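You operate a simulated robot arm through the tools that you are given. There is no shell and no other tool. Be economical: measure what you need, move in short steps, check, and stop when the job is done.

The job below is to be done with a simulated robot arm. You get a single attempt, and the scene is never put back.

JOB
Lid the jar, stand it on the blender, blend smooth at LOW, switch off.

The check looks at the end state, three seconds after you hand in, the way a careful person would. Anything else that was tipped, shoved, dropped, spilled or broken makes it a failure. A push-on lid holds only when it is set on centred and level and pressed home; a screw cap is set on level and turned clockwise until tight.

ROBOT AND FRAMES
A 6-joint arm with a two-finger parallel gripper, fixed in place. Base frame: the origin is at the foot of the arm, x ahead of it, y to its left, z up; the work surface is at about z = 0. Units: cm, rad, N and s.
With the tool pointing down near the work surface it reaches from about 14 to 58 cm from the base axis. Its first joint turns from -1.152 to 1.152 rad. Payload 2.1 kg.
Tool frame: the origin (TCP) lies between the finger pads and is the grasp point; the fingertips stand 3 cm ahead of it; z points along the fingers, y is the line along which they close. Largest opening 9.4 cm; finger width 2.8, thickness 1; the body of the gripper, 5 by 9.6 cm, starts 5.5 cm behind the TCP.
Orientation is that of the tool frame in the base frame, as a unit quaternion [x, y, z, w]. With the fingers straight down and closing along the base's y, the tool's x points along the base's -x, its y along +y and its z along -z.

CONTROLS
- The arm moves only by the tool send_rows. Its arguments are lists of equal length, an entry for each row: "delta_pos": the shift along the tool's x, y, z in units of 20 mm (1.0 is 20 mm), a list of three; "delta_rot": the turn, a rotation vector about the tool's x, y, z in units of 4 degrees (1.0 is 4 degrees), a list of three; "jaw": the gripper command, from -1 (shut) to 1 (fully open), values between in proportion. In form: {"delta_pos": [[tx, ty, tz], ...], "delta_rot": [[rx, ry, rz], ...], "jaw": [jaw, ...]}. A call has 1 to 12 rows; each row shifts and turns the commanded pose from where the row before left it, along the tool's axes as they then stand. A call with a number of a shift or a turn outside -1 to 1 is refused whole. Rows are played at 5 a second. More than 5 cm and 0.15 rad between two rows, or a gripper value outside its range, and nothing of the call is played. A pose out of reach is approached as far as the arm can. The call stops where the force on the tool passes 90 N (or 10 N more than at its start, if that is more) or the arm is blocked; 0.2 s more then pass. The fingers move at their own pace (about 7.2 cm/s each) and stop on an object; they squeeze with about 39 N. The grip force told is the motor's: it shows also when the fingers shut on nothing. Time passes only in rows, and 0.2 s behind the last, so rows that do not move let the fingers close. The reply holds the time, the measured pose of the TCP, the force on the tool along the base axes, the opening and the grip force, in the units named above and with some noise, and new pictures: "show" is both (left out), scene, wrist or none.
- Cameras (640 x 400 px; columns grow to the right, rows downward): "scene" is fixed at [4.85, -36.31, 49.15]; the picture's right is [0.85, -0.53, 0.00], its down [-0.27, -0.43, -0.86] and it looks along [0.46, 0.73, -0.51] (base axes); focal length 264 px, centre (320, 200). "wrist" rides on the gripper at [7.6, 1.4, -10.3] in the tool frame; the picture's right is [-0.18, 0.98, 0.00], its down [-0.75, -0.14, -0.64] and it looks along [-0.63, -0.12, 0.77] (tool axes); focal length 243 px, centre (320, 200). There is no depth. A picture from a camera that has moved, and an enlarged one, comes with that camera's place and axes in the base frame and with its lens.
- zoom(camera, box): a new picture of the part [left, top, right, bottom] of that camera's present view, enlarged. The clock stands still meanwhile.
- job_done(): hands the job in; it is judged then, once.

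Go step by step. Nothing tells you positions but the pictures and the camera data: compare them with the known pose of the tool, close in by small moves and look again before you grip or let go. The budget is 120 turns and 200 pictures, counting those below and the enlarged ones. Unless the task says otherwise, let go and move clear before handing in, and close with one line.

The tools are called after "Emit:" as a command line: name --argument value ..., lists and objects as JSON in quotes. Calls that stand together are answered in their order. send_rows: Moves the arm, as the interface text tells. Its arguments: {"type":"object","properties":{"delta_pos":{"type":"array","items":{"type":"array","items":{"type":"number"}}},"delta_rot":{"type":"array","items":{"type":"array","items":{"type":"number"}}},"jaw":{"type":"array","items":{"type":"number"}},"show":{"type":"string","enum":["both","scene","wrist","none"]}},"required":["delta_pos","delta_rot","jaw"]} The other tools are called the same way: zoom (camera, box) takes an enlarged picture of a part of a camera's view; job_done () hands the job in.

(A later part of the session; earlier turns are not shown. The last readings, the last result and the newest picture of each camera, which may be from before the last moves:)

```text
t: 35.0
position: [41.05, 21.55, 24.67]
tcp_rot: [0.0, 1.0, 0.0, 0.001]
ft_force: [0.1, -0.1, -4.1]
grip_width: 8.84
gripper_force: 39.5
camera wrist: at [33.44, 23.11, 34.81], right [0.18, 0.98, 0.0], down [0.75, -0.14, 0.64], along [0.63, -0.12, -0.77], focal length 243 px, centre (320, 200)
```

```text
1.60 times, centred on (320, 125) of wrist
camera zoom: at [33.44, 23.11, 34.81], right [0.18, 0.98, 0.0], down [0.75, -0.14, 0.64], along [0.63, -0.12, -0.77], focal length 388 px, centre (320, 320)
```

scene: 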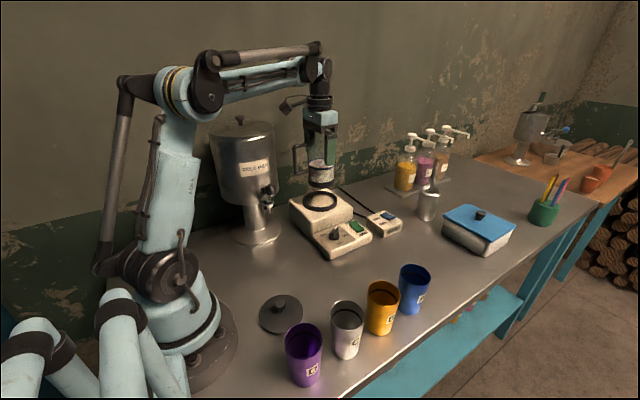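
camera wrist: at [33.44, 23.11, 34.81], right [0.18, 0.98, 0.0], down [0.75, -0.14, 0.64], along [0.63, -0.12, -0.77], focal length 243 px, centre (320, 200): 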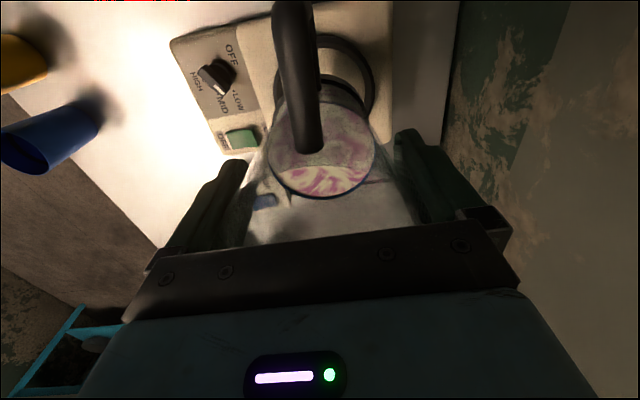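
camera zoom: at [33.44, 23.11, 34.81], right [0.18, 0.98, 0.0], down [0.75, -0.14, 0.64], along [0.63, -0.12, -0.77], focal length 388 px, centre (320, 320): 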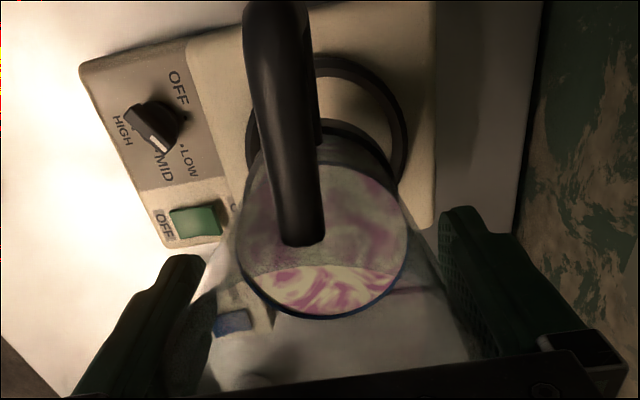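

The jar hovers over the seat, apparently about 4 mm to +x of it. I lower it until it is nearly at the ring and compare directly.

Emit:
send_rows --delta_pos '[[0.15, 0, 0.3], [0, 0, 0.4], [0, 0, 0.4], [0, 0, 0.4], [0, 0, 0.3]]' --delta_rot '[[0, 0, 0], [0, 0, 0], [0, 0, 0], [0, 0, 0], [0, 0, 0]]' --jaw '[-1, -1, -1, -1, -1]' --show "none"

Emit:
zoom --camera "scene" --box '[280, 160, 360, 220]'

Emit:
zoom --camera "wrist" --box '[240, 0, 400, 130]'

```text
t: 36.2
position: [40.78, 21.52, 20.99]
tcp_rot: [0.0, 1.0, 0.0, 0.001]
ft_force: [0.4, -0.4, -3.1]
grip_width: 8.86
gripper_force: 38.6
```

```text
6.67 times, centred on (320, 190) of scene
camera zoom: at [4.85, -36.31, 49.15], right [0.85, -0.53, 0.0], down [-0.27, -0.43, -0.86], along [0.46, 0.73, -0.51], focal length 1757 px, centre (320, 267)
```

zoom: 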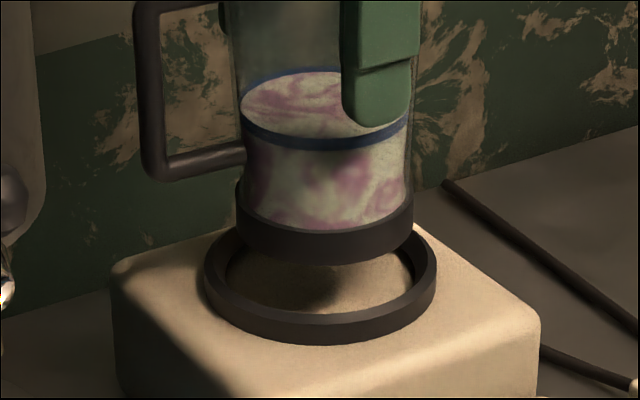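

```text
3.08 times, centred on (320, 65) of wrist
camera zoom: at [33.08, 23.05, 31.2], right [0.18, 0.98, 0.0], down [0.75, -0.14, 0.64], along [0.63, -0.12, -0.77], focal length 746 px, centre (320, 615)
```

zoom: 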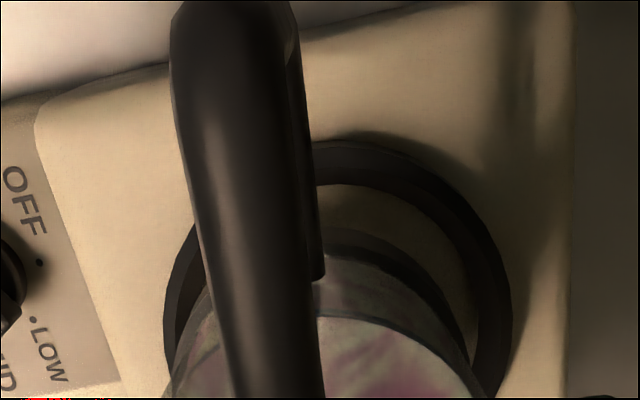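

The ring seems about 3–4 mm to +y of the jar. I correct this and lower a little more.

Emit:
send_rows --delta_pos '[[0, 0.17, 0], [0, 0, 0.25], [0, 0, 0.25]]' --delta_rot '[[0, 0, 0], [0, 0, 0], [0, 0, 0]]' --jaw '[-1, -1, -1]' --show "none"

Emit:
zoom --camera "scene" --box '[290, 170, 350, 215]'

Emit:
zoom --camera "wrist" --box '[270, 10, 390, 110]'

```text
t: 37.0
position: [40.67, 21.91, 20.03]
tcp_rot: [-0.001, 1.0, 0.0, 0.0]
ft_force: [-0.5, 0.7, -3.9]
grip_width: 8.83
gripper_force: 39.3
```

```text
8.89 times, centred on (320, 192) of scene
camera zoom: at [4.85, -36.31, 49.15], right [0.85, -0.53, 0.0], down [-0.27, -0.43, -0.86], along [0.46, 0.73, -0.51], focal length 2343 px, centre (320, 267)
```

zoom: 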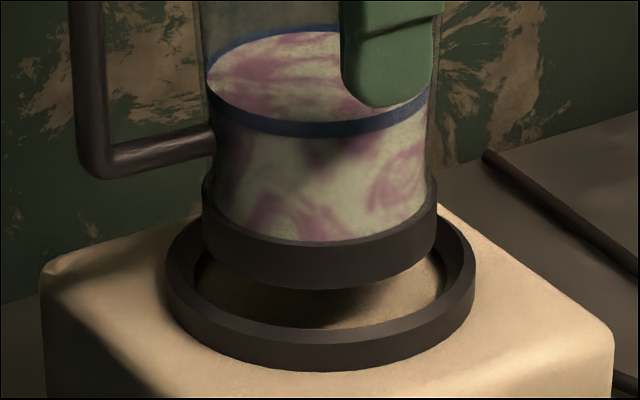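

```text
4.00 times, centred on (330, 60) of wrist
camera zoom: at [33.01, 23.36, 30.19], right [0.18, 0.98, 0.0], down [0.75, -0.14, 0.64], along [0.63, -0.12, -0.77], focal length 970 px, centre (280, 760)
```

zoom: 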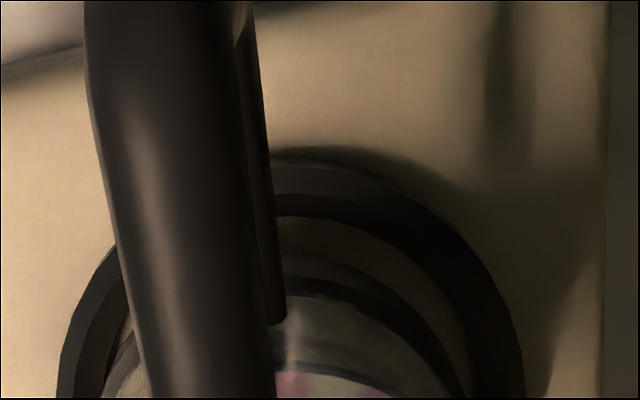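

Aligned in both views. Lowering gently into the ring.

Emit:
send_rows --delta_pos '[[0, 0, 0.2], [0, 0, 0.2], [0, 0, 0.2], [0, 0, 0.15]]' --delta_rot '[[0, 0, 0], [0, 0, 0], [0, 0, 0], [0, 0, 0]]' --jaw '[-1, -1, -1, -1]' --show "none"

Emit:
zoom --camera "scene" --box '[290, 170, 350, 215]'

```text
t: 38.0
position: [40.83, 21.87, 18.56]
tcp_rot: [0.0, 1.0, 0.0, 0.001]
ft_force: [-0.3, 0.1, -3.1]
grip_width: 8.81
gripper_force: 39.0
```

```text
8.89 times, centred on (320, 192) of scene
camera zoom: at [4.85, -36.31, 49.15], right [0.85, -0.53, 0.0], down [-0.27, -0.43, -0.86], along [0.46, 0.73, -0.51], focal length 2343 px, centre (320, 267)
```

zoom: 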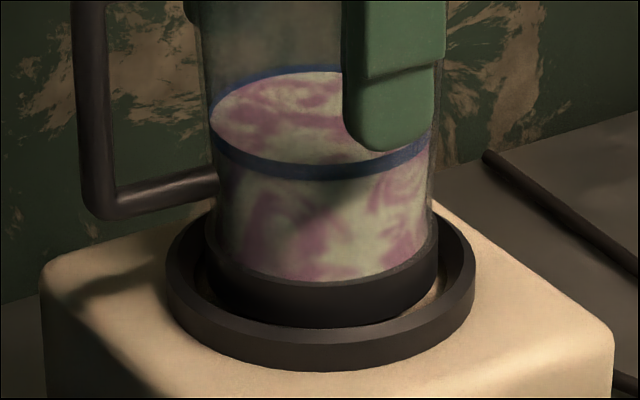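

It is entering the ring cleanly. I continue in small steps until contact.

Emit:
send_rows --delta_pos '[[0, 0, 0.1], [0, 0, 0.1], [0, 0, 0.05]]' --delta_rot '[[0, 0, 0], [0, 0, 0], [0, 0, 0]]' --jaw '[-1, -1, -1]' --show "none"

Emit:
zoom --camera "scene" --box '[290, 170, 350, 215]'

```text
t: 38.8
position: [40.7, 21.87, 17.92]
tcp_rot: [0.001, 1.0, 0.0, 0.001]
ft_force: [0.2, -0.3, -3.5]
grip_width: 8.82
gripper_force: 38.8
```

```text
8.89 times, centred on (320, 192) of scene
camera zoom: at [4.85, -36.31, 49.15], right [0.85, -0.53, 0.0], down [-0.27, -0.43, -0.86], along [0.46, 0.73, -0.51], focal length 2343 px, centre (320, 267)
```

zoom: 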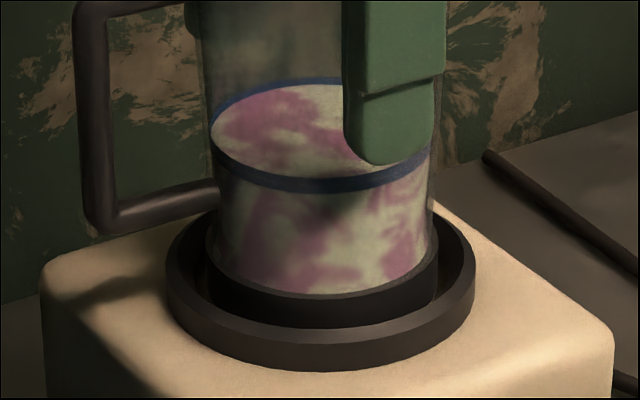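

Emit:
send_rows --delta_pos '[[0, 0, 0.1], [0, 0, 0.08]]' --delta_rot '[[0, 0, 0], [0, 0, 0]]' --jaw '[-1, -1]' --show "none"

```text
t: 39.4
position: [40.89, 21.81, 17.66]
tcp_rot: [0.0, 1.0, 0.0, 0.001]
ft_force: [0.4, 0.6, -1.0]
grip_width: 8.85
gripper_force: 38.8
```

Emit:
send_rows --delta_pos '[[0, 0, 0.08], [0, 0, 0]]' --delta_rot '[[0, 0, 0], [0, 0, 0]]' --jaw '[-1, -1]' --show "wrist"

Emit:
zoom --camera "scene" --box '[280, 130, 360, 215]'

```text
t: 40.0
position: [40.94, 21.92, 17.44]
tcp_rot: [0.0, 1.0, 0.0, 0.002]
ft_force: [9.1, 0.2, 31.0]
grip_width: 8.83
gripper_force: 39.0
camera wrist: at [33.16, 23.32, 27.68], right [0.18, 0.98, 0.0], down [0.75, -0.14, 0.65], along [0.63, -0.12, -0.76], focal length 243 px, centre (320, 200)
```

wrist: 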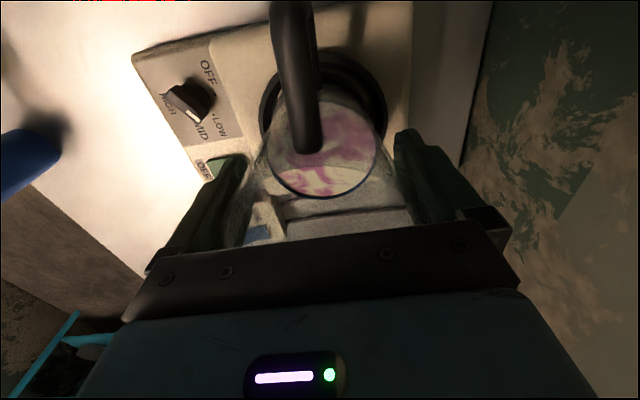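

```text
4.71 times, centred on (320, 172) of scene
camera zoom: at [4.84, -36.32, 49.14], right [0.85, -0.53, 0.0], down [-0.27, -0.43, -0.86], along [0.46, 0.73, -0.51], focal length 1240 px, centre (320, 329)
```

zoom: 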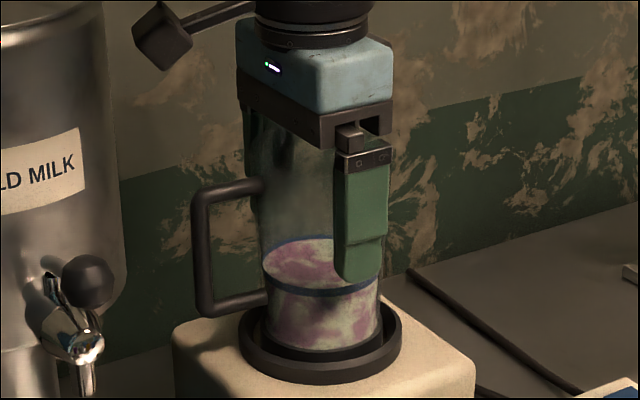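

Seated (contact force 31 N). Releasing and retreating straight up.

Emit:
send_rows --delta_pos '[[0, 0, -0.06], [0, 0, 0], [0, 0, 0], [0, 0, -0.3], [0, 0, -0.6], [0, 0, -0.8], [0, 0, -0.8], [0, 0, -0.8], [0, 0, -0.8], [0, 0, -0.8]]' --delta_rot '[[0, 0, 0], [0, 0, 0], [0, 0, 0], [0, 0, 0], [0, 0, 0], [0, 0, 0], [0, 0, 0], [0, 0, 0], [0, 0, 0], [0, 0, 0]]' --jaw '[-1, 1, 1, 1, 1, 1, 1, 1, 1, 1]'

Emit:
zoom --camera "scene" --box '[280, 130, 360, 215]'

Emit:
zoom --camera "wrist" --box '[120, 0, 440, 200]'

```text
t: 42.2
position: [40.8, 22.04, 27.4]
tcp_rot: [0.0, 1.0, 0.0, 0.001]
ft_force: [0.6, -0.5, -0.9]
grip_width: 9.4
gripper_force: 0.0
camera wrist: at [33.1, 23.36, 37.61], right [0.18, 0.98, 0.0], down [0.75, -0.14, 0.64], along [0.63, -0.12, -0.77], focal length 243 px, centre (320, 200)
```

scene: 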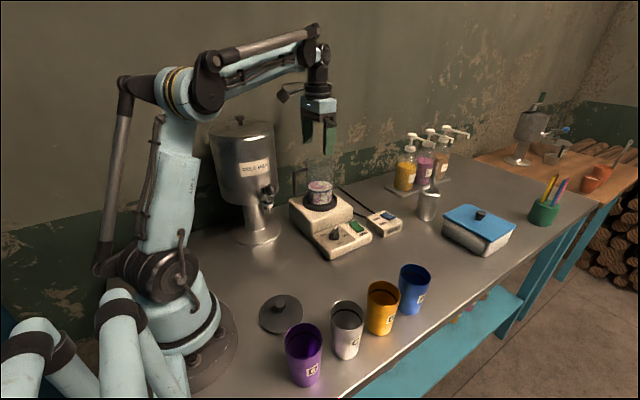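
wrist: 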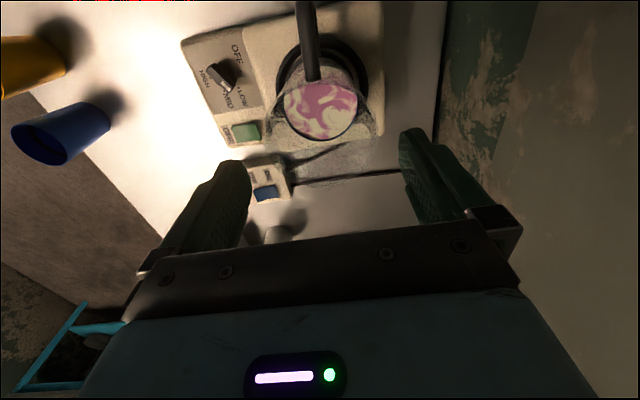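

```text
4.71 times, centred on (320, 172) of scene
camera zoom: at [4.85, -36.31, 49.15], right [0.85, -0.53, 0.0], down [-0.27, -0.43, -0.86], along [0.46, 0.73, -0.51], focal length 1240 px, centre (320, 329)
```

zoom: 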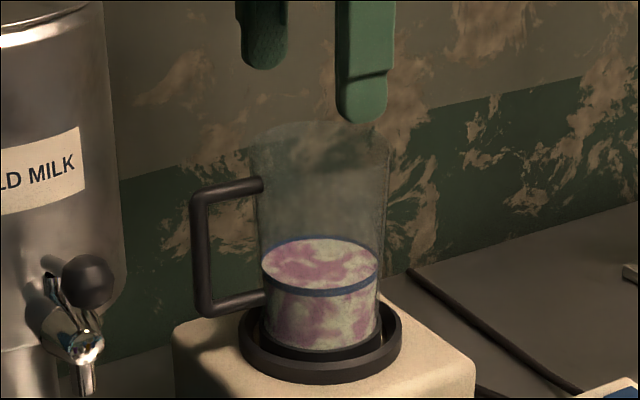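

```text
2.00 times, centred on (280, 100) of wrist
camera zoom: at [33.1, 23.36, 37.61], right [0.18, 0.98, 0.0], down [0.75, -0.14, 0.64], along [0.63, -0.12, -0.77], focal length 485 px, centre (400, 400)
```

zoom: 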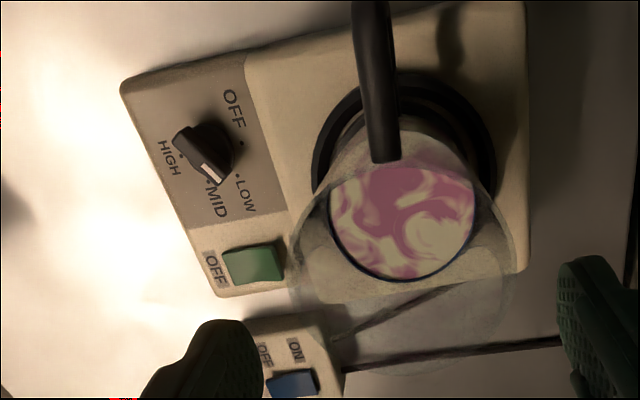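

The jar stands seated and upright. Now I go for the lid near (16.7, -2.3).

Emit:
send_rows --delta_pos '[[0.87, -1, 0], [0.87, -1, 0], [0.87, -1, 0], [0.87, -1, 0], [0.87, -1, 0], [0.87, -1, 0], [0.87, -1, 0], [0.87, -1, 0], [0.87, -1, 0], [0.87, -1, 0], [0.87, -1, 0], [0.87, -1, 0]]' --delta_rot '[[0, 0, 0], [0, 0, 0], [0, 0, 0], [0, 0, 0], [0, 0, 0], [0, 0, 0], [0, 0, 0], [0, 0, 0], [0, 0, 0], [0, 0, 0], [0, 0, 0], [0, 0, 0]]' --jaw '[1, 1, 1, 1, 1, 1, 0.5, 0, -0.1, -0.2, -0.2, -0.2]'

Emit:
zoom --camera "scene" --box '[250, 270, 320, 345]'

```text
t: 44.8
position: [19.96, -2.12, 27.47]
tcp_rot: [-0.001, 1.0, 0.0, 0.001]
ft_force: [0.3, 0.4, -0.6]
grip_width: 3.75
gripper_force: 0.0
camera wrist: at [12.26, -0.66, 37.56], right [0.18, 0.98, 0.0], down [0.75, -0.14, 0.64], along [0.63, -0.12, -0.77], focal length 243 px, centre (320, 200)
```

scene: 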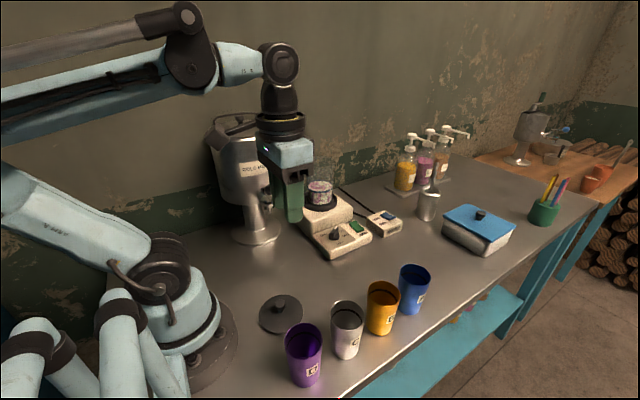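
wrist: 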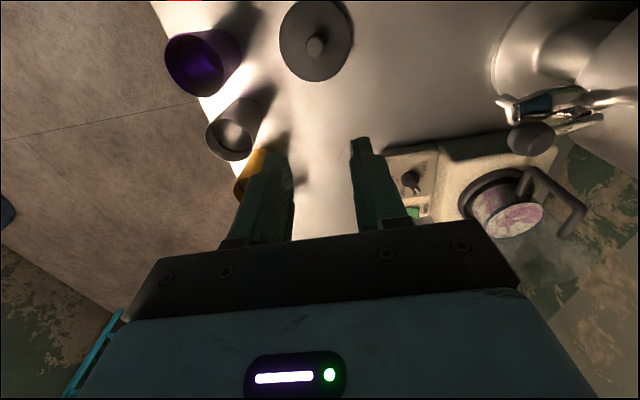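

```text
5.33 times, centred on (285, 308) of scene
camera zoom: at [4.85, -36.31, 49.15], right [0.85, -0.53, 0.0], down [-0.27, -0.43, -0.86], along [0.46, 0.73, -0.51], focal length 1406 px, centre (507, -373)
```

zoom: 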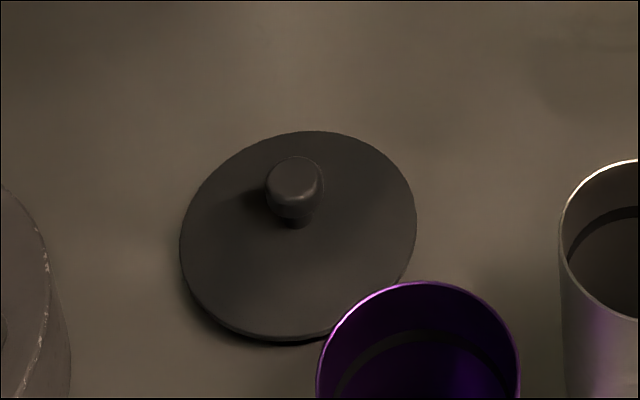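

The knob is at about (16.7, -2.2) with its top around z 4. I descend above it with the jaws part-open.

Emit:
send_rows --delta_pos '[[0.2, 0, 0.95], [0.2, 0, 0.95], [0.2, 0, 0.95], [0.2, 0, 0.95], [0.2, 0, 0.95], [0.2, 0, 0.95], [0.2, 0, 0.95], [0.2, 0, 0.95]]' --delta_rot '[[0, 0, 0], [0, 0, 0], [0, 0, 0], [0, 0, 0], [0, 0, 0], [0, 0, 0], [0, 0, 0], [0, 0, 0]]' --jaw '[-0.2, -0.2, -0.2, -0.2, -0.2, -0.2, -0.2, -0.2]'

Emit:
zoom --camera "scene" --box '[230, 220, 340, 345]'

Emit:
zoom --camera "wrist" --box '[230, 0, 410, 180]'

```text
t: 46.6
position: [16.65, -2.07, 12.28]
tcp_rot: [0.0, 1.0, 0.001, 0.0]
ft_force: [-0.1, 0.3, 1.0]
grip_width: 3.76
gripper_force: 0.0
camera wrist: at [8.89, -0.62, 22.28], right [0.18, 0.98, 0.0], down [0.75, -0.14, 0.64], along [0.63, -0.12, -0.77], focal length 243 px, centre (320, 200)
```

scene: 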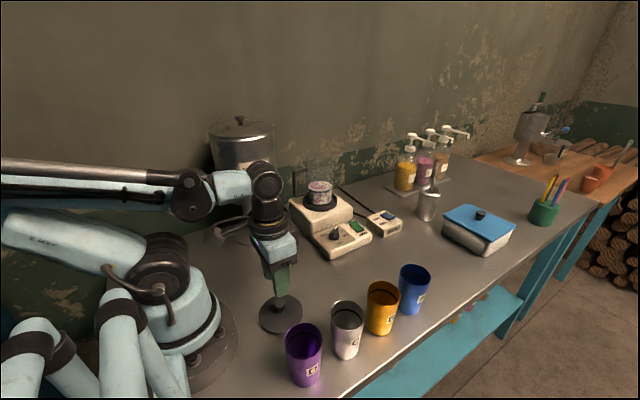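
wrist: 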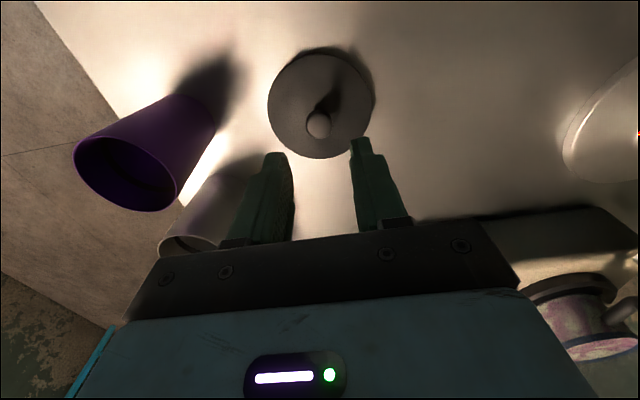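

```text
3.20 times, centred on (285, 282) of scene
camera zoom: at [4.85, -36.31, 49.15], right [0.85, -0.53, 0.0], down [-0.27, -0.43, -0.86], along [0.46, 0.73, -0.51], focal length 844 px, centre (432, -64)
```

zoom: 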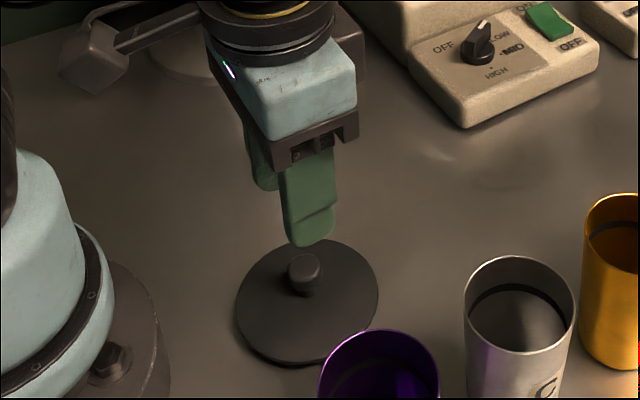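

```text
2.22 times, centred on (320, 90) of wrist
camera zoom: at [8.89, -0.62, 22.28], right [0.18, 0.98, 0.0], down [0.75, -0.14, 0.64], along [0.63, -0.12, -0.77], focal length 539 px, centre (320, 444)
```

zoom: 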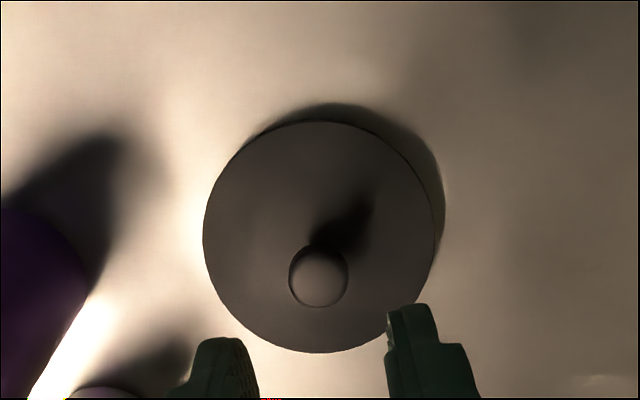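

Emit:
send_rows --delta_pos '[[0.08, 0, 0.8], [0, 0, 0.8], [0, 0, 0.8], [0, 0, 0.6], [0, 0, 0.5]]' --delta_rot '[[0, 0, 0], [0, 0, 0], [0, 0, 0], [0, 0, 0], [0, 0, 0]]' --jaw '[-0.2, -0.2, -0.2, -0.2, -0.2]' --show "none"

Emit:
zoom --camera "scene" --box '[245, 260, 325, 340]'

Emit:
zoom --camera "wrist" --box '[200, 40, 440, 250]'

```text
t: 47.8
position: [16.57, -2.29, 5.2]
tcp_rot: [0.0, 1.0, 0.0, 0.0]
ft_force: [0.3, -0.5, -0.2]
grip_width: 3.78
gripper_force: 0.0
```

```text
5.00 times, centred on (285, 300) of scene
camera zoom: at [4.85, -36.31, 49.15], right [0.85, -0.53, 0.0], down [-0.27, -0.43, -0.86], along [0.46, 0.73, -0.51], focal length 1318 px, centre (495, -300)
```

zoom: 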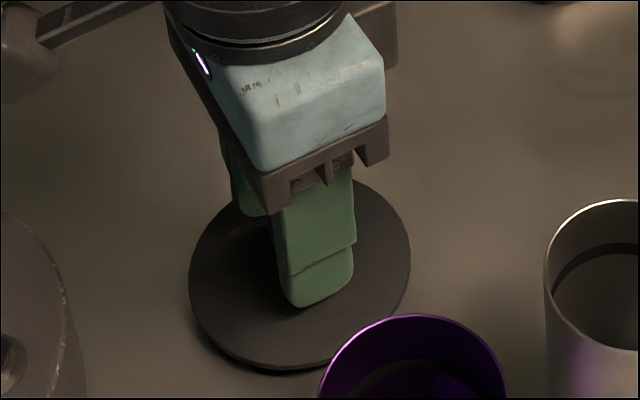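

```text
1.90 times, centred on (320, 145) of wrist
camera zoom: at [8.84, -0.69, 15.45], right [0.18, 0.98, 0.0], down [0.75, -0.14, 0.64], along [0.63, -0.12, -0.77], focal length 462 px, centre (320, 305)
```

zoom: 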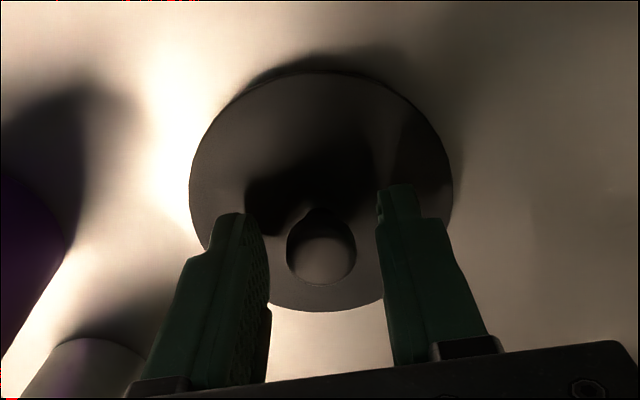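

The knob is between the fingers; closing.

Emit:
send_rows --delta_pos '[[0, 0, 0.15], [0, 0, 0], [0, 0, 0], [0, 0, 0], [0, 0, 0]]' --delta_rot '[[0, 0, 0], [0, 0, 0], [0, 0, 0], [0, 0, 0], [0, 0, 0]]' --jaw '[-0.3, -0.45, -0.6, -0.9, -1]' --show "none"

Emit:
zoom --camera "wrist" --box '[200, 40, 440, 250]'

```text
t: 49.0
position: [16.55, -2.06, 4.92]
tcp_rot: [-0.001, 1.0, 0.001, 0.001]
ft_force: [-0.2, -0.5, -0.8]
grip_width: 2.05
gripper_force: 38.7
```

```text
1.90 times, centred on (320, 145) of wrist
camera zoom: at [8.86, -0.64, 15.12], right [0.18, 0.98, 0.0], down [0.75, -0.14, 0.64], along [0.63, -0.12, -0.77], focal length 462 px, centre (320, 305)
```

zoom: 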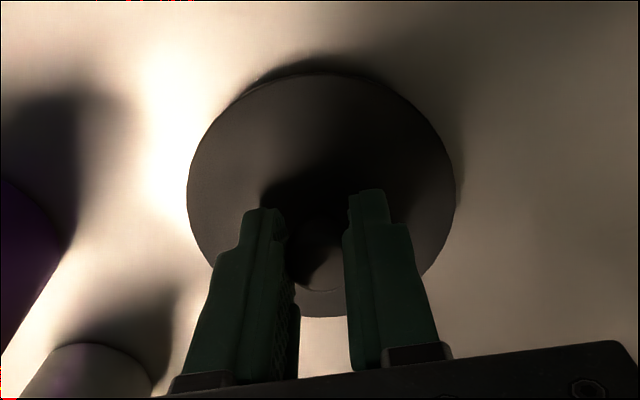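

Lid gripped at the knob (2.05 cm). Lifting.

Emit:
send_rows --delta_pos '[[0, 0, -0.3], [0, 0, -0.8], [0, 0, -1], [0, 0, -1], [0, 0, -1], [0, 0, -1], [0, 0, -1], [0, 0, -1], [0, 0, -1], [0, 0, -1], [0, 0, -1], [0, 0, -1]]' --delta_rot '[[0, 0, 0], [0, 0, 0], [0, 0, 0], [0, 0, 0], [0, 0, 0], [0, 0, 0], [0, 0, 0], [0, 0, 0], [0, 0, 0], [0, 0, 0], [0, 0, 0], [0, 0, 0]]' --jaw '[-1, -1, -1, -1, -1, -1, -1, -1, -1, -1, -1, -1]' --show "none"

Emit:
send_rows --delta_pos '[[0, 0, -1], [0, 0, -1], [-0.5, 0.5, 0], [-1, 1, 0], [-1, 1, 0], [-1, 1, 0], [-1, 1, 0], [-1, 1, 0], [-1, 1, 0], [-1, 1, 0], [-1, 1, 0], [-1, 1, 0]]' --delta_rot '[[0, 0, 0], [0, 0, 0], [0, 0, 0], [0, 0, 0], [0, 0, 0], [0, 0, 0], [0, 0, 0], [0, 0, 0], [0, 0, 0], [0, 0, 0], [0, 0, 0], [0, 0, 0]]' --jaw '[-1, -1, -1, -1, -1, -1, -1, -1, -1, -1, -1, -1]'

```text
t: 51.6
position: [16.6, -2.0, 27.17]
tcp_rot: [0.0, 1.0, 0.0, 0.001]
ft_force: [-0.1, -1.0, -0.5]
grip_width: 2.04
gripper_force: 39.3
```

```text
t: 54.2
position: [35.42, 17.04, 31.09]
tcp_rot: [0.001, 1.0, 0.0, 0.002]
ft_force: [0.8, -0.3, -0.7]
grip_width: 2.0
gripper_force: 39.0
camera wrist: at [27.8, 18.47, 41.22], right [0.18, 0.98, 0.0], down [0.75, -0.14, 0.64], along [0.63, -0.12, -0.77], focal length 243 px, centre (320, 200)
```

scene: 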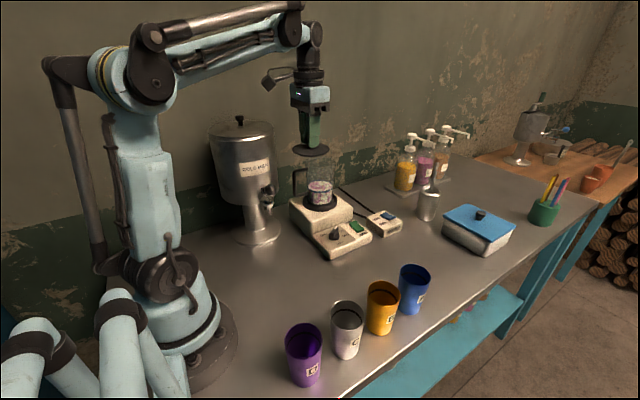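
wrist: 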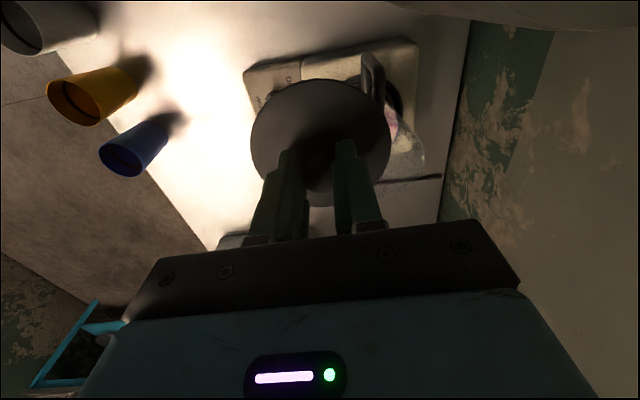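

Emit:
send_rows --delta_pos '[[-0.7, 0.6, 0], [-0.7, 0.6, 0], [-0.7, 0.6, 0], [-0.5, 0.5, 0], [-0.2, 0.13, 0], [0, 0, 0]]' --delta_rot '[[0, 0, 0], [0, 0, 0], [0, 0, 0], [0, 0, 0], [0, 0, 0], [0, 0, 0]]' --jaw '[-1, -1, -1, -1, -1, -1]' --show "wrist"

Emit:
zoom --camera "scene" --box '[280, 115, 360, 215]'

Emit:
zoom --camera "wrist" --box '[220, 0, 440, 220]'

```text
t: 55.6
position: [41.05, 21.82, 31.19]
tcp_rot: [0.0, 1.0, 0.0, 0.0]
ft_force: [1.0, -0.3, -0.2]
grip_width: 2.02
gripper_force: 39.1
camera wrist: at [33.46, 23.35, 41.3], right [0.18, 0.98, 0.0], down [0.75, -0.14, 0.64], along [0.63, -0.12, -0.77], focal length 243 px, centre (320, 200)
```

wrist: 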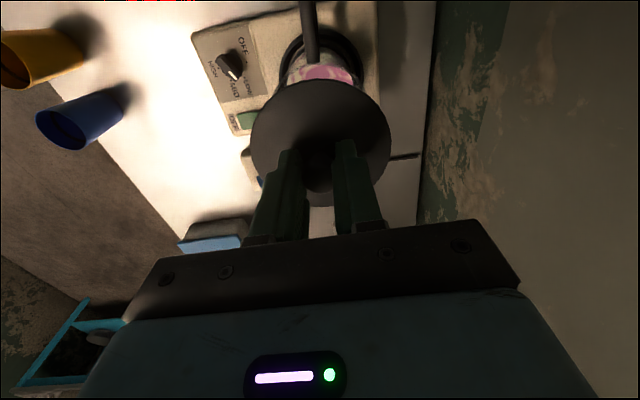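

```text
4.00 times, centred on (320, 165) of scene
camera zoom: at [4.85, -36.31, 49.15], right [0.85, -0.53, 0.0], down [-0.27, -0.43, -0.86], along [0.46, 0.73, -0.51], focal length 1054 px, centre (320, 340)
```

zoom: 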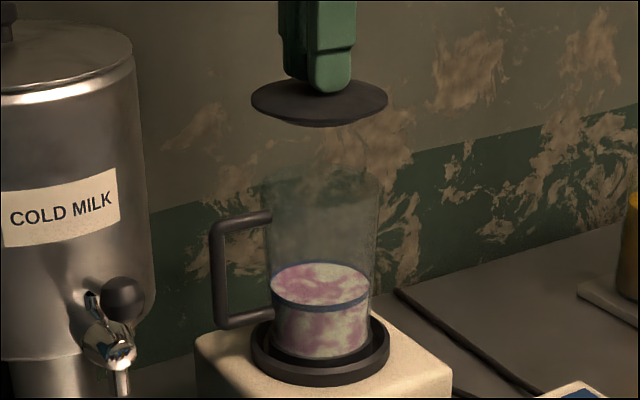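

```text
1.82 times, centred on (330, 110) of wrist
camera zoom: at [33.46, 23.35, 41.3], right [0.18, 0.98, 0.0], down [0.75, -0.14, 0.64], along [0.63, -0.12, -0.77], focal length 441 px, centre (302, 364)
```

zoom: 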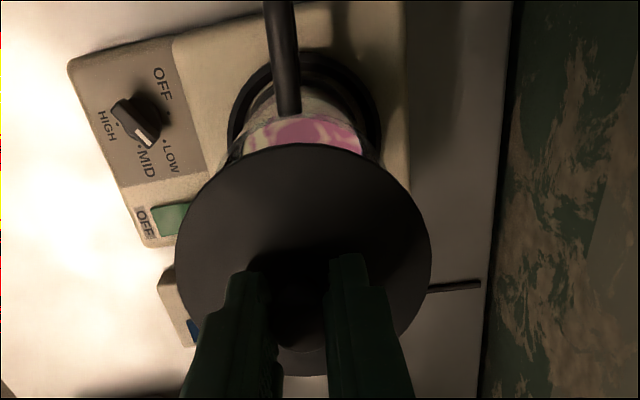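

The lid is held above the jar. y is fixed by finger-centring, so the scene's horizontal offset gives x. I'll lower it to just above the rim and zoom in.

Emit:
send_rows --delta_pos '[[0, 0.02, 0.5], [0, 0, 0.6], [0, 0, 0.6], [0, 0, 0.2], [0, 0, 0]]' --delta_rot '[[0, 0, 0], [0, 0, 0], [0, 0, 0], [0, 0, 0], [0, 0, 0]]' --jaw '[-1, -1, -1, -1, -1]' --show "none"

Emit:
zoom --camera "scene" --box '[295, 135, 345, 175]'

Emit:
zoom --camera "scene" --box '[290, 130, 350, 210]'

Emit:
zoom --camera "wrist" --box '[220, 0, 440, 220]'

```text
t: 56.8
position: [41.15, 21.79, 27.35]
tcp_rot: [-0.001, 1.0, 0.0, 0.001]
ft_force: [0.3, 0.6, -0.7]
grip_width: 2.02
gripper_force: 39.3
```

```text
10.00 times, centred on (320, 155) of scene
camera zoom: at [4.85, -36.31, 49.15], right [0.85, -0.53, 0.0], down [-0.27, -0.43, -0.86], along [0.46, 0.73, -0.51], focal length 2636 px, centre (320, 650)
```

zoom: 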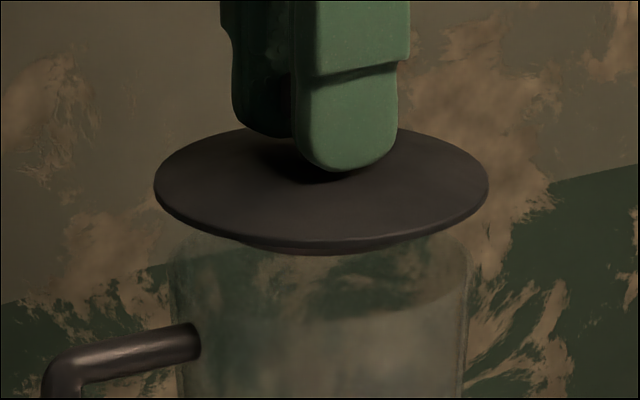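

```text
5.00 times, centred on (320, 170) of scene
camera zoom: at [4.85, -36.31, 49.15], right [0.85, -0.53, 0.0], down [-0.27, -0.43, -0.86], along [0.46, 0.73, -0.51], focal length 1318 px, centre (320, 350)
```

zoom: 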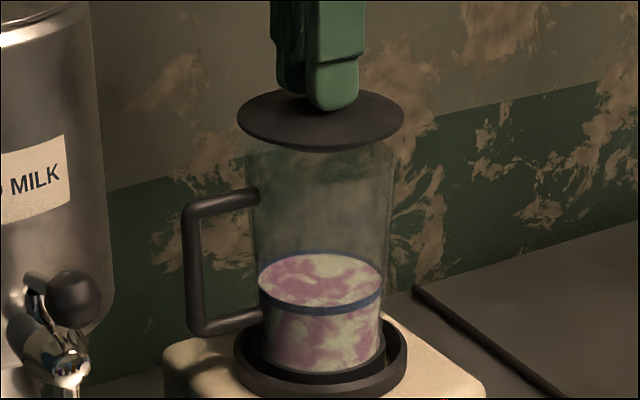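

```text
1.82 times, centred on (330, 110) of wrist
camera zoom: at [33.48, 23.27, 37.53], right [0.18, 0.98, 0.0], down [0.75, -0.14, 0.64], along [0.63, -0.12, -0.77], focal length 441 px, centre (302, 364)
```

zoom: 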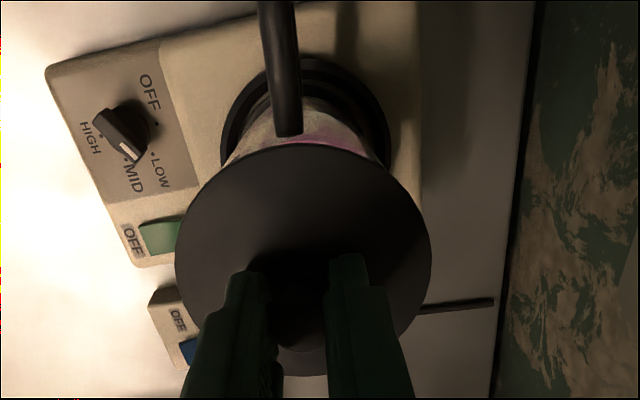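

Lid and jar mouth are lined up to within about 1 mm. Lowering gently while watching force.

Emit:
send_rows --delta_pos '[[0, 0.02, 0.2], [0, 0, 0.2], [0, 0, 0.15], [0, 0, 0.1]]' --delta_rot '[[0, 0, 0], [0, 0, 0], [0, 0, 0], [0, 0, 0]]' --jaw '[-1, -1, -1, -1]' --show "none"

Emit:
zoom --camera "scene" --box '[295, 135, 345, 175]'

```text
t: 57.8
position: [41.2, 21.87, 26.16]
tcp_rot: [0.0, 1.0, 0.0, 0.0]
ft_force: [-0.1, -0.4, -0.2]
grip_width: 2.0
gripper_force: 39.2
```

```text
10.00 times, centred on (320, 155) of scene
camera zoom: at [4.85, -36.31, 49.15], right [0.85, -0.53, 0.0], down [-0.27, -0.43, -0.86], along [0.46, 0.73, -0.51], focal length 2636 px, centre (320, 650)
```

zoom: 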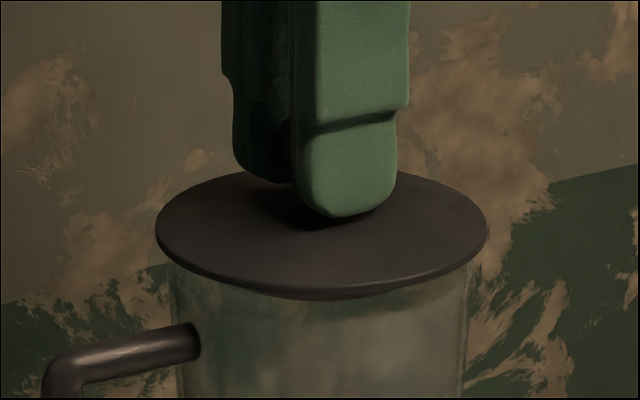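

Emit:
send_rows --delta_pos '[[0.03, 0, 0.1], [0, 0, 0.1], [0, 0, 0.1]]' --delta_rot '[[0, 0, 0], [0, 0, 0], [0, 0, 0]]' --jaw '[-1, -1, -1]' --show "none"

Emit:
zoom --camera "scene" --box '[295, 135, 345, 175]'

```text
t: 58.6
position: [41.03, 21.86, 25.41]
tcp_rot: [-0.001, 1.0, 0.0, 0.001]
ft_force: [0.1, -0.1, -0.8]
grip_width: 2.03
gripper_force: 38.4
```

```text
10.00 times, centred on (320, 155) of scene
camera zoom: at [4.85, -36.31, 49.15], right [0.85, -0.53, 0.0], down [-0.27, -0.43, -0.86], along [0.46, 0.73, -0.51], focal length 2636 px, centre (320, 650)
```

zoom: 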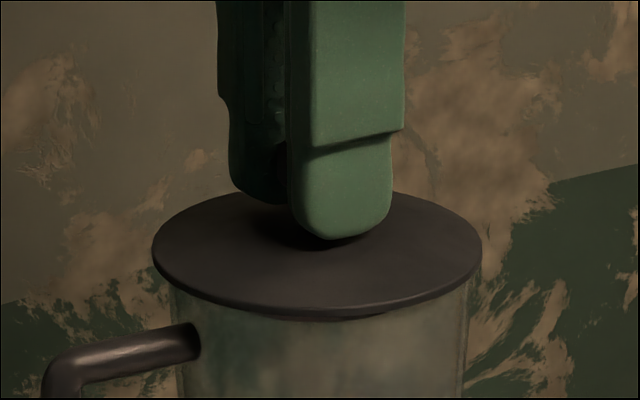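

Emit:
send_rows --delta_pos '[[-0.025, 0, 0.1], [0, 0, 0.1]]' --delta_rot '[[0, 0, 0], [0, 0, 0]]' --jaw '[-1, -1]' --show "none"

Emit:
zoom --camera "scene" --box '[295, 135, 345, 175]'

```text
t: 59.2
position: [41.05, 21.85, 25.17]
tcp_rot: [0.0, 1.0, 0.001, 0.001]
ft_force: [0.1, 0.2, 4.2]
grip_width: 2.02
gripper_force: 38.5
```

```text
10.00 times, centred on (320, 155) of scene
camera zoom: at [4.85, -36.31, 49.15], right [0.85, -0.53, 0.0], down [-0.27, -0.43, -0.86], along [0.46, 0.73, -0.51], focal length 2636 px, centre (320, 650)
```

zoom: 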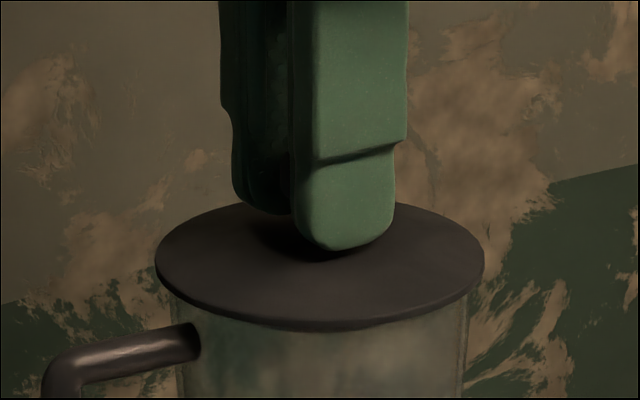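

Contact is starting (4 N) with the lid centred and level. Pressing further in small steps.

Emit:
send_rows --delta_pos '[[0, 0, 0.06], [0, 0, 0.06], [0, 0, 0.06]]' --delta_rot '[[0, 0, 0], [0, 0, 0], [0, 0, 0]]' --jaw '[-1, -1, -1]' --show "none"

Emit:
zoom --camera "scene" --box '[295, 135, 345, 175]'

```text
t: 60.0
position: [41.07, 21.75, 24.94]
tcp_rot: [0.0, 1.0, -0.001, 0.001]
ft_force: [2.5, -0.1, 66.4]
grip_width: 2.03
gripper_force: 39.8
```

```text
10.00 times, centred on (320, 155) of scene
camera zoom: at [4.82, -36.33, 49.14], right [0.85, -0.53, 0.0], down [-0.27, -0.43, -0.86], along [0.46, 0.73, -0.51], focal length 2636 px, centre (320, 650)
```

zoom: 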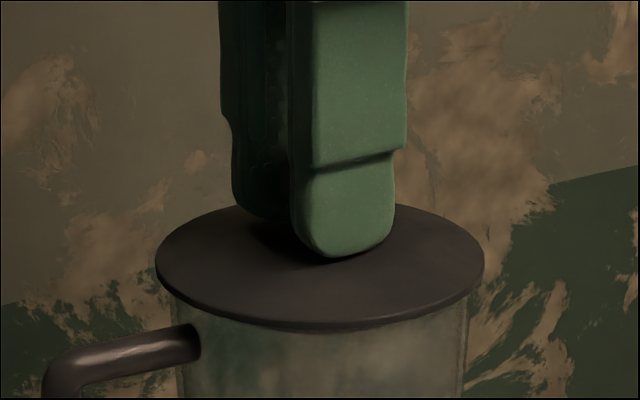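

Emit:
send_rows --delta_pos '[[0, 0, 0.04], [0, 0, 0]]' --delta_rot '[[0, 0, 0], [0, 0, 0]]' --jaw '[-1, -1]' --show "wrist"

Emit:
zoom --camera "scene" --box '[305, 150, 335, 175]'

```text
t: 60.6
position: [41.09, 21.78, 24.96]
tcp_rot: [0.0, 1.0, 0.0, 0.0]
ft_force: [-4.2, -4.1, 64.6]
grip_width: 1.97
gripper_force: 38.9
camera wrist: at [33.45, 23.31, 35.01], right [0.18, 0.98, 0.0], down [0.75, -0.14, 0.64], along [0.63, -0.12, -0.77], focal length 243 px, centre (320, 200)
```

wrist: 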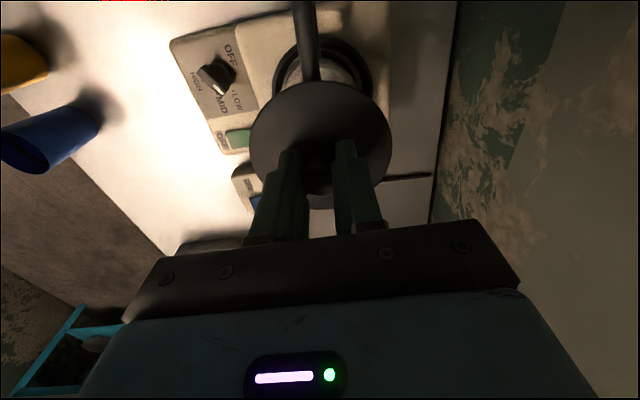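

```text
16.00 times, centred on (320, 162) of scene
camera zoom: at [4.82, -36.33, 49.14], right [0.85, -0.53, 0.0], down [-0.27, -0.43, -0.86], along [0.46, 0.73, -0.51], focal length 4217 px, centre (320, 800)
```

zoom: 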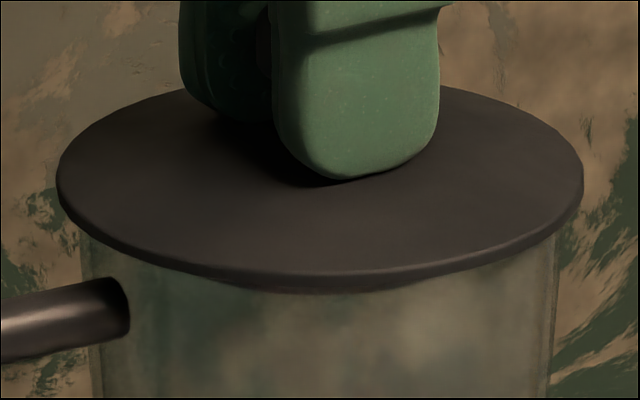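

The force plateaus around 65 N. I release, rise and inspect the lid fit.

Emit:
send_rows --delta_pos '[[0, 0, -0.1], [0, 0, 0], [0, 0, 0], [0, 0, -0.5], [0, 0, -0.8], [0, 0, -0.8], [0, 0, -0.5]]' --delta_rot '[[0, 0, 0], [0, 0, 0], [0, 0, 0], [0, 0, 0], [0, 0, 0], [0, 0, 0], [0, 0, 0]]' --jaw '[-0.8, -0.4, -0.2, -0.2, -0.2, -0.2, -0.2]' --show "none"

Emit:
zoom --camera "scene" --box '[300, 140, 340, 175]'

Emit:
zoom --camera "scene" --box '[285, 135, 355, 215]'

Emit:
zoom --camera "wrist" --box '[220, 0, 440, 220]'

```text
t: 62.2
position: [41.04, 21.91, 29.97]
tcp_rot: [0.0, 1.0, 0.0, 0.0]
ft_force: [-0.3, 0.0, -0.3]
grip_width: 3.75
gripper_force: 0.1
```

```text
11.43 times, centred on (320, 158) of scene
camera zoom: at [4.85, -36.31, 49.15], right [0.85, -0.53, 0.0], down [-0.27, -0.43, -0.86], along [0.46, 0.73, -0.51], focal length 3012 px, centre (320, 686)
```

zoom: 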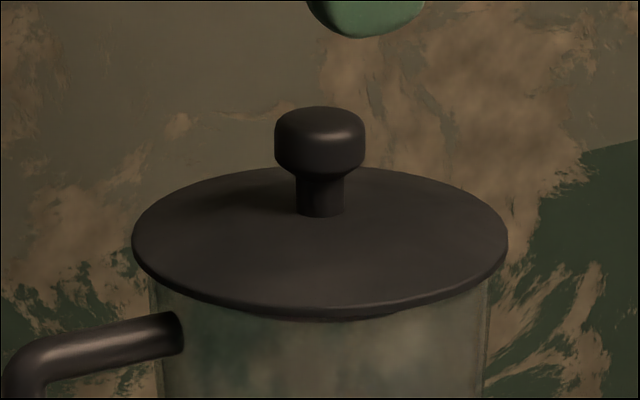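

```text
5.00 times, centred on (320, 175) of scene
camera zoom: at [4.85, -36.31, 49.15], right [0.85, -0.53, 0.0], down [-0.27, -0.43, -0.86], along [0.46, 0.73, -0.51], focal length 1318 px, centre (320, 325)
```

zoom: 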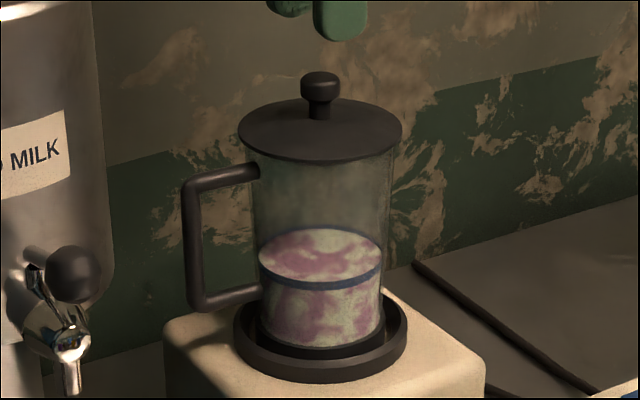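

```text
1.82 times, centred on (330, 110) of wrist
camera zoom: at [33.43, 23.35, 40.17], right [0.18, 0.98, 0.0], down [0.75, -0.14, 0.64], along [0.63, -0.12, -0.77], focal length 441 px, centre (302, 364)
```

zoom: 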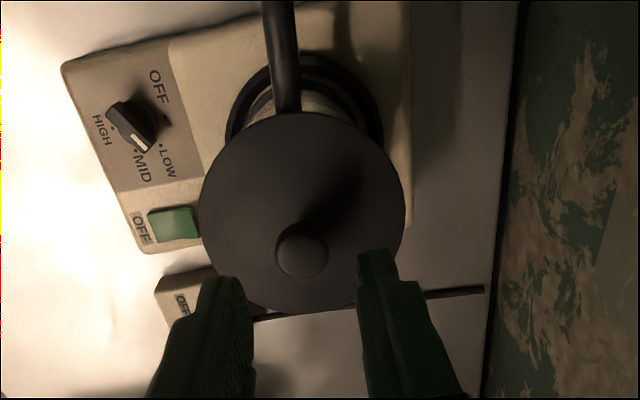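

The lid looks centred and level. To be sure it is home, I'll press the knob top with closed fingers.

Emit:
send_rows --delta_pos '[[0, 0, 0], [0, 0, 0], [0, 0, 0.4], [0, 0, 0.4], [0, 0, 0.3], [0, 0, 0.15]]' --delta_rot '[[0, 0, 0], [0, 0, 0], [0, 0, 0], [0, 0, 0], [0, 0, 0], [0, 0, 0]]' --jaw '[-1, -1, -1, -1, -1, -1]' --show "none"

Emit:
zoom --camera "scene" --box '[300, 140, 340, 175]'

```text
t: 63.6
position: [41.23, 21.91, 27.41]
tcp_rot: [0.0, 1.0, -0.001, 0.001]
ft_force: [0.4, 1.3, 0.1]
grip_width: 0.0
gripper_force: 33.0
```

```text
11.43 times, centred on (320, 158) of scene
camera zoom: at [4.85, -36.31, 49.15], right [0.85, -0.53, 0.0], down [-0.27, -0.43, -0.86], along [0.46, 0.73, -0.51], focal length 3012 px, centre (320, 686)
```

zoom: 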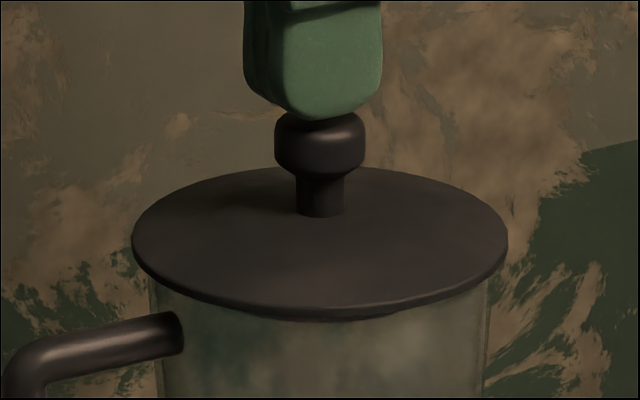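

Emit:
send_rows --delta_pos '[[0, 0, 0.08], [0, 0, 0.08], [0, 0, 0.06], [0, 0, 0.06]]' --delta_rot '[[0, 0, 0], [0, 0, 0], [0, 0, 0], [0, 0, 0]]' --jaw '[-1, -1, -1, -1]' --show "none"

Emit:
zoom --camera "scene" --box '[300, 140, 340, 175]'

```text
t: 64.6
position: [40.99, 21.75, 27.17]
tcp_rot: [0.0, 1.0, 0.002, 0.002]
ft_force: [7.6, 3.8, 51.1]
grip_width: 0.0
gripper_force: 32.9
```

```text
11.43 times, centred on (320, 158) of scene
camera zoom: at [4.83, -36.32, 49.14], right [0.85, -0.53, 0.0], down [-0.27, -0.43, -0.86], along [0.46, 0.73, -0.51], focal length 3012 px, centre (320, 686)
```

zoom: 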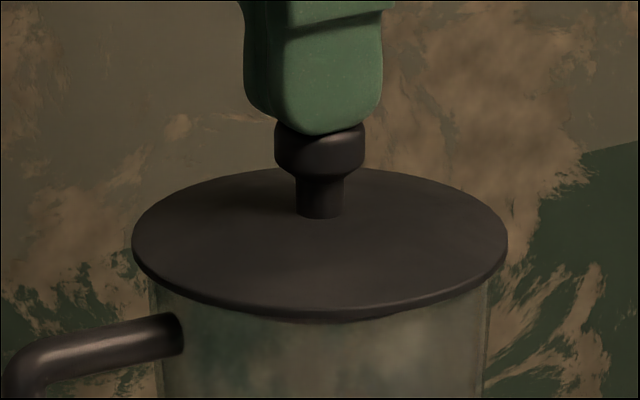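

Emit:
send_rows --delta_pos '[[0, 0, 0.06], [0, 0, 0.03], [0, 0, 0]]' --delta_rot '[[0, 0, 0], [0, 0, 0], [0, 0, 0]]' --jaw '[-1, -1, -1]' --show "none"

Emit:
zoom --camera "scene" --box '[300, 140, 340, 175]'

```text
t: 65.4
position: [40.95, 21.89, 27.12]
tcp_rot: [0.0, 1.0, 0.001, 0.002]
ft_force: [12.8, 1.5, 83.1]
grip_width: 0.02
gripper_force: 33.4
```

```text
11.43 times, centred on (320, 158) of scene
camera zoom: at [4.82, -36.33, 49.14], right [0.85, -0.53, 0.0], down [-0.27, -0.43, -0.86], along [0.46, 0.73, -0.51], focal length 3012 px, centre (320, 686)
```

zoom: 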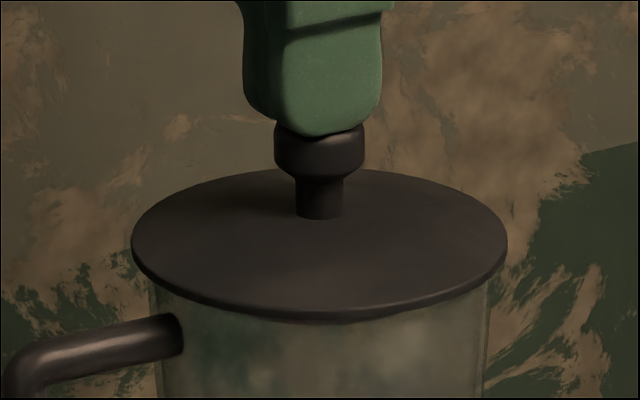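

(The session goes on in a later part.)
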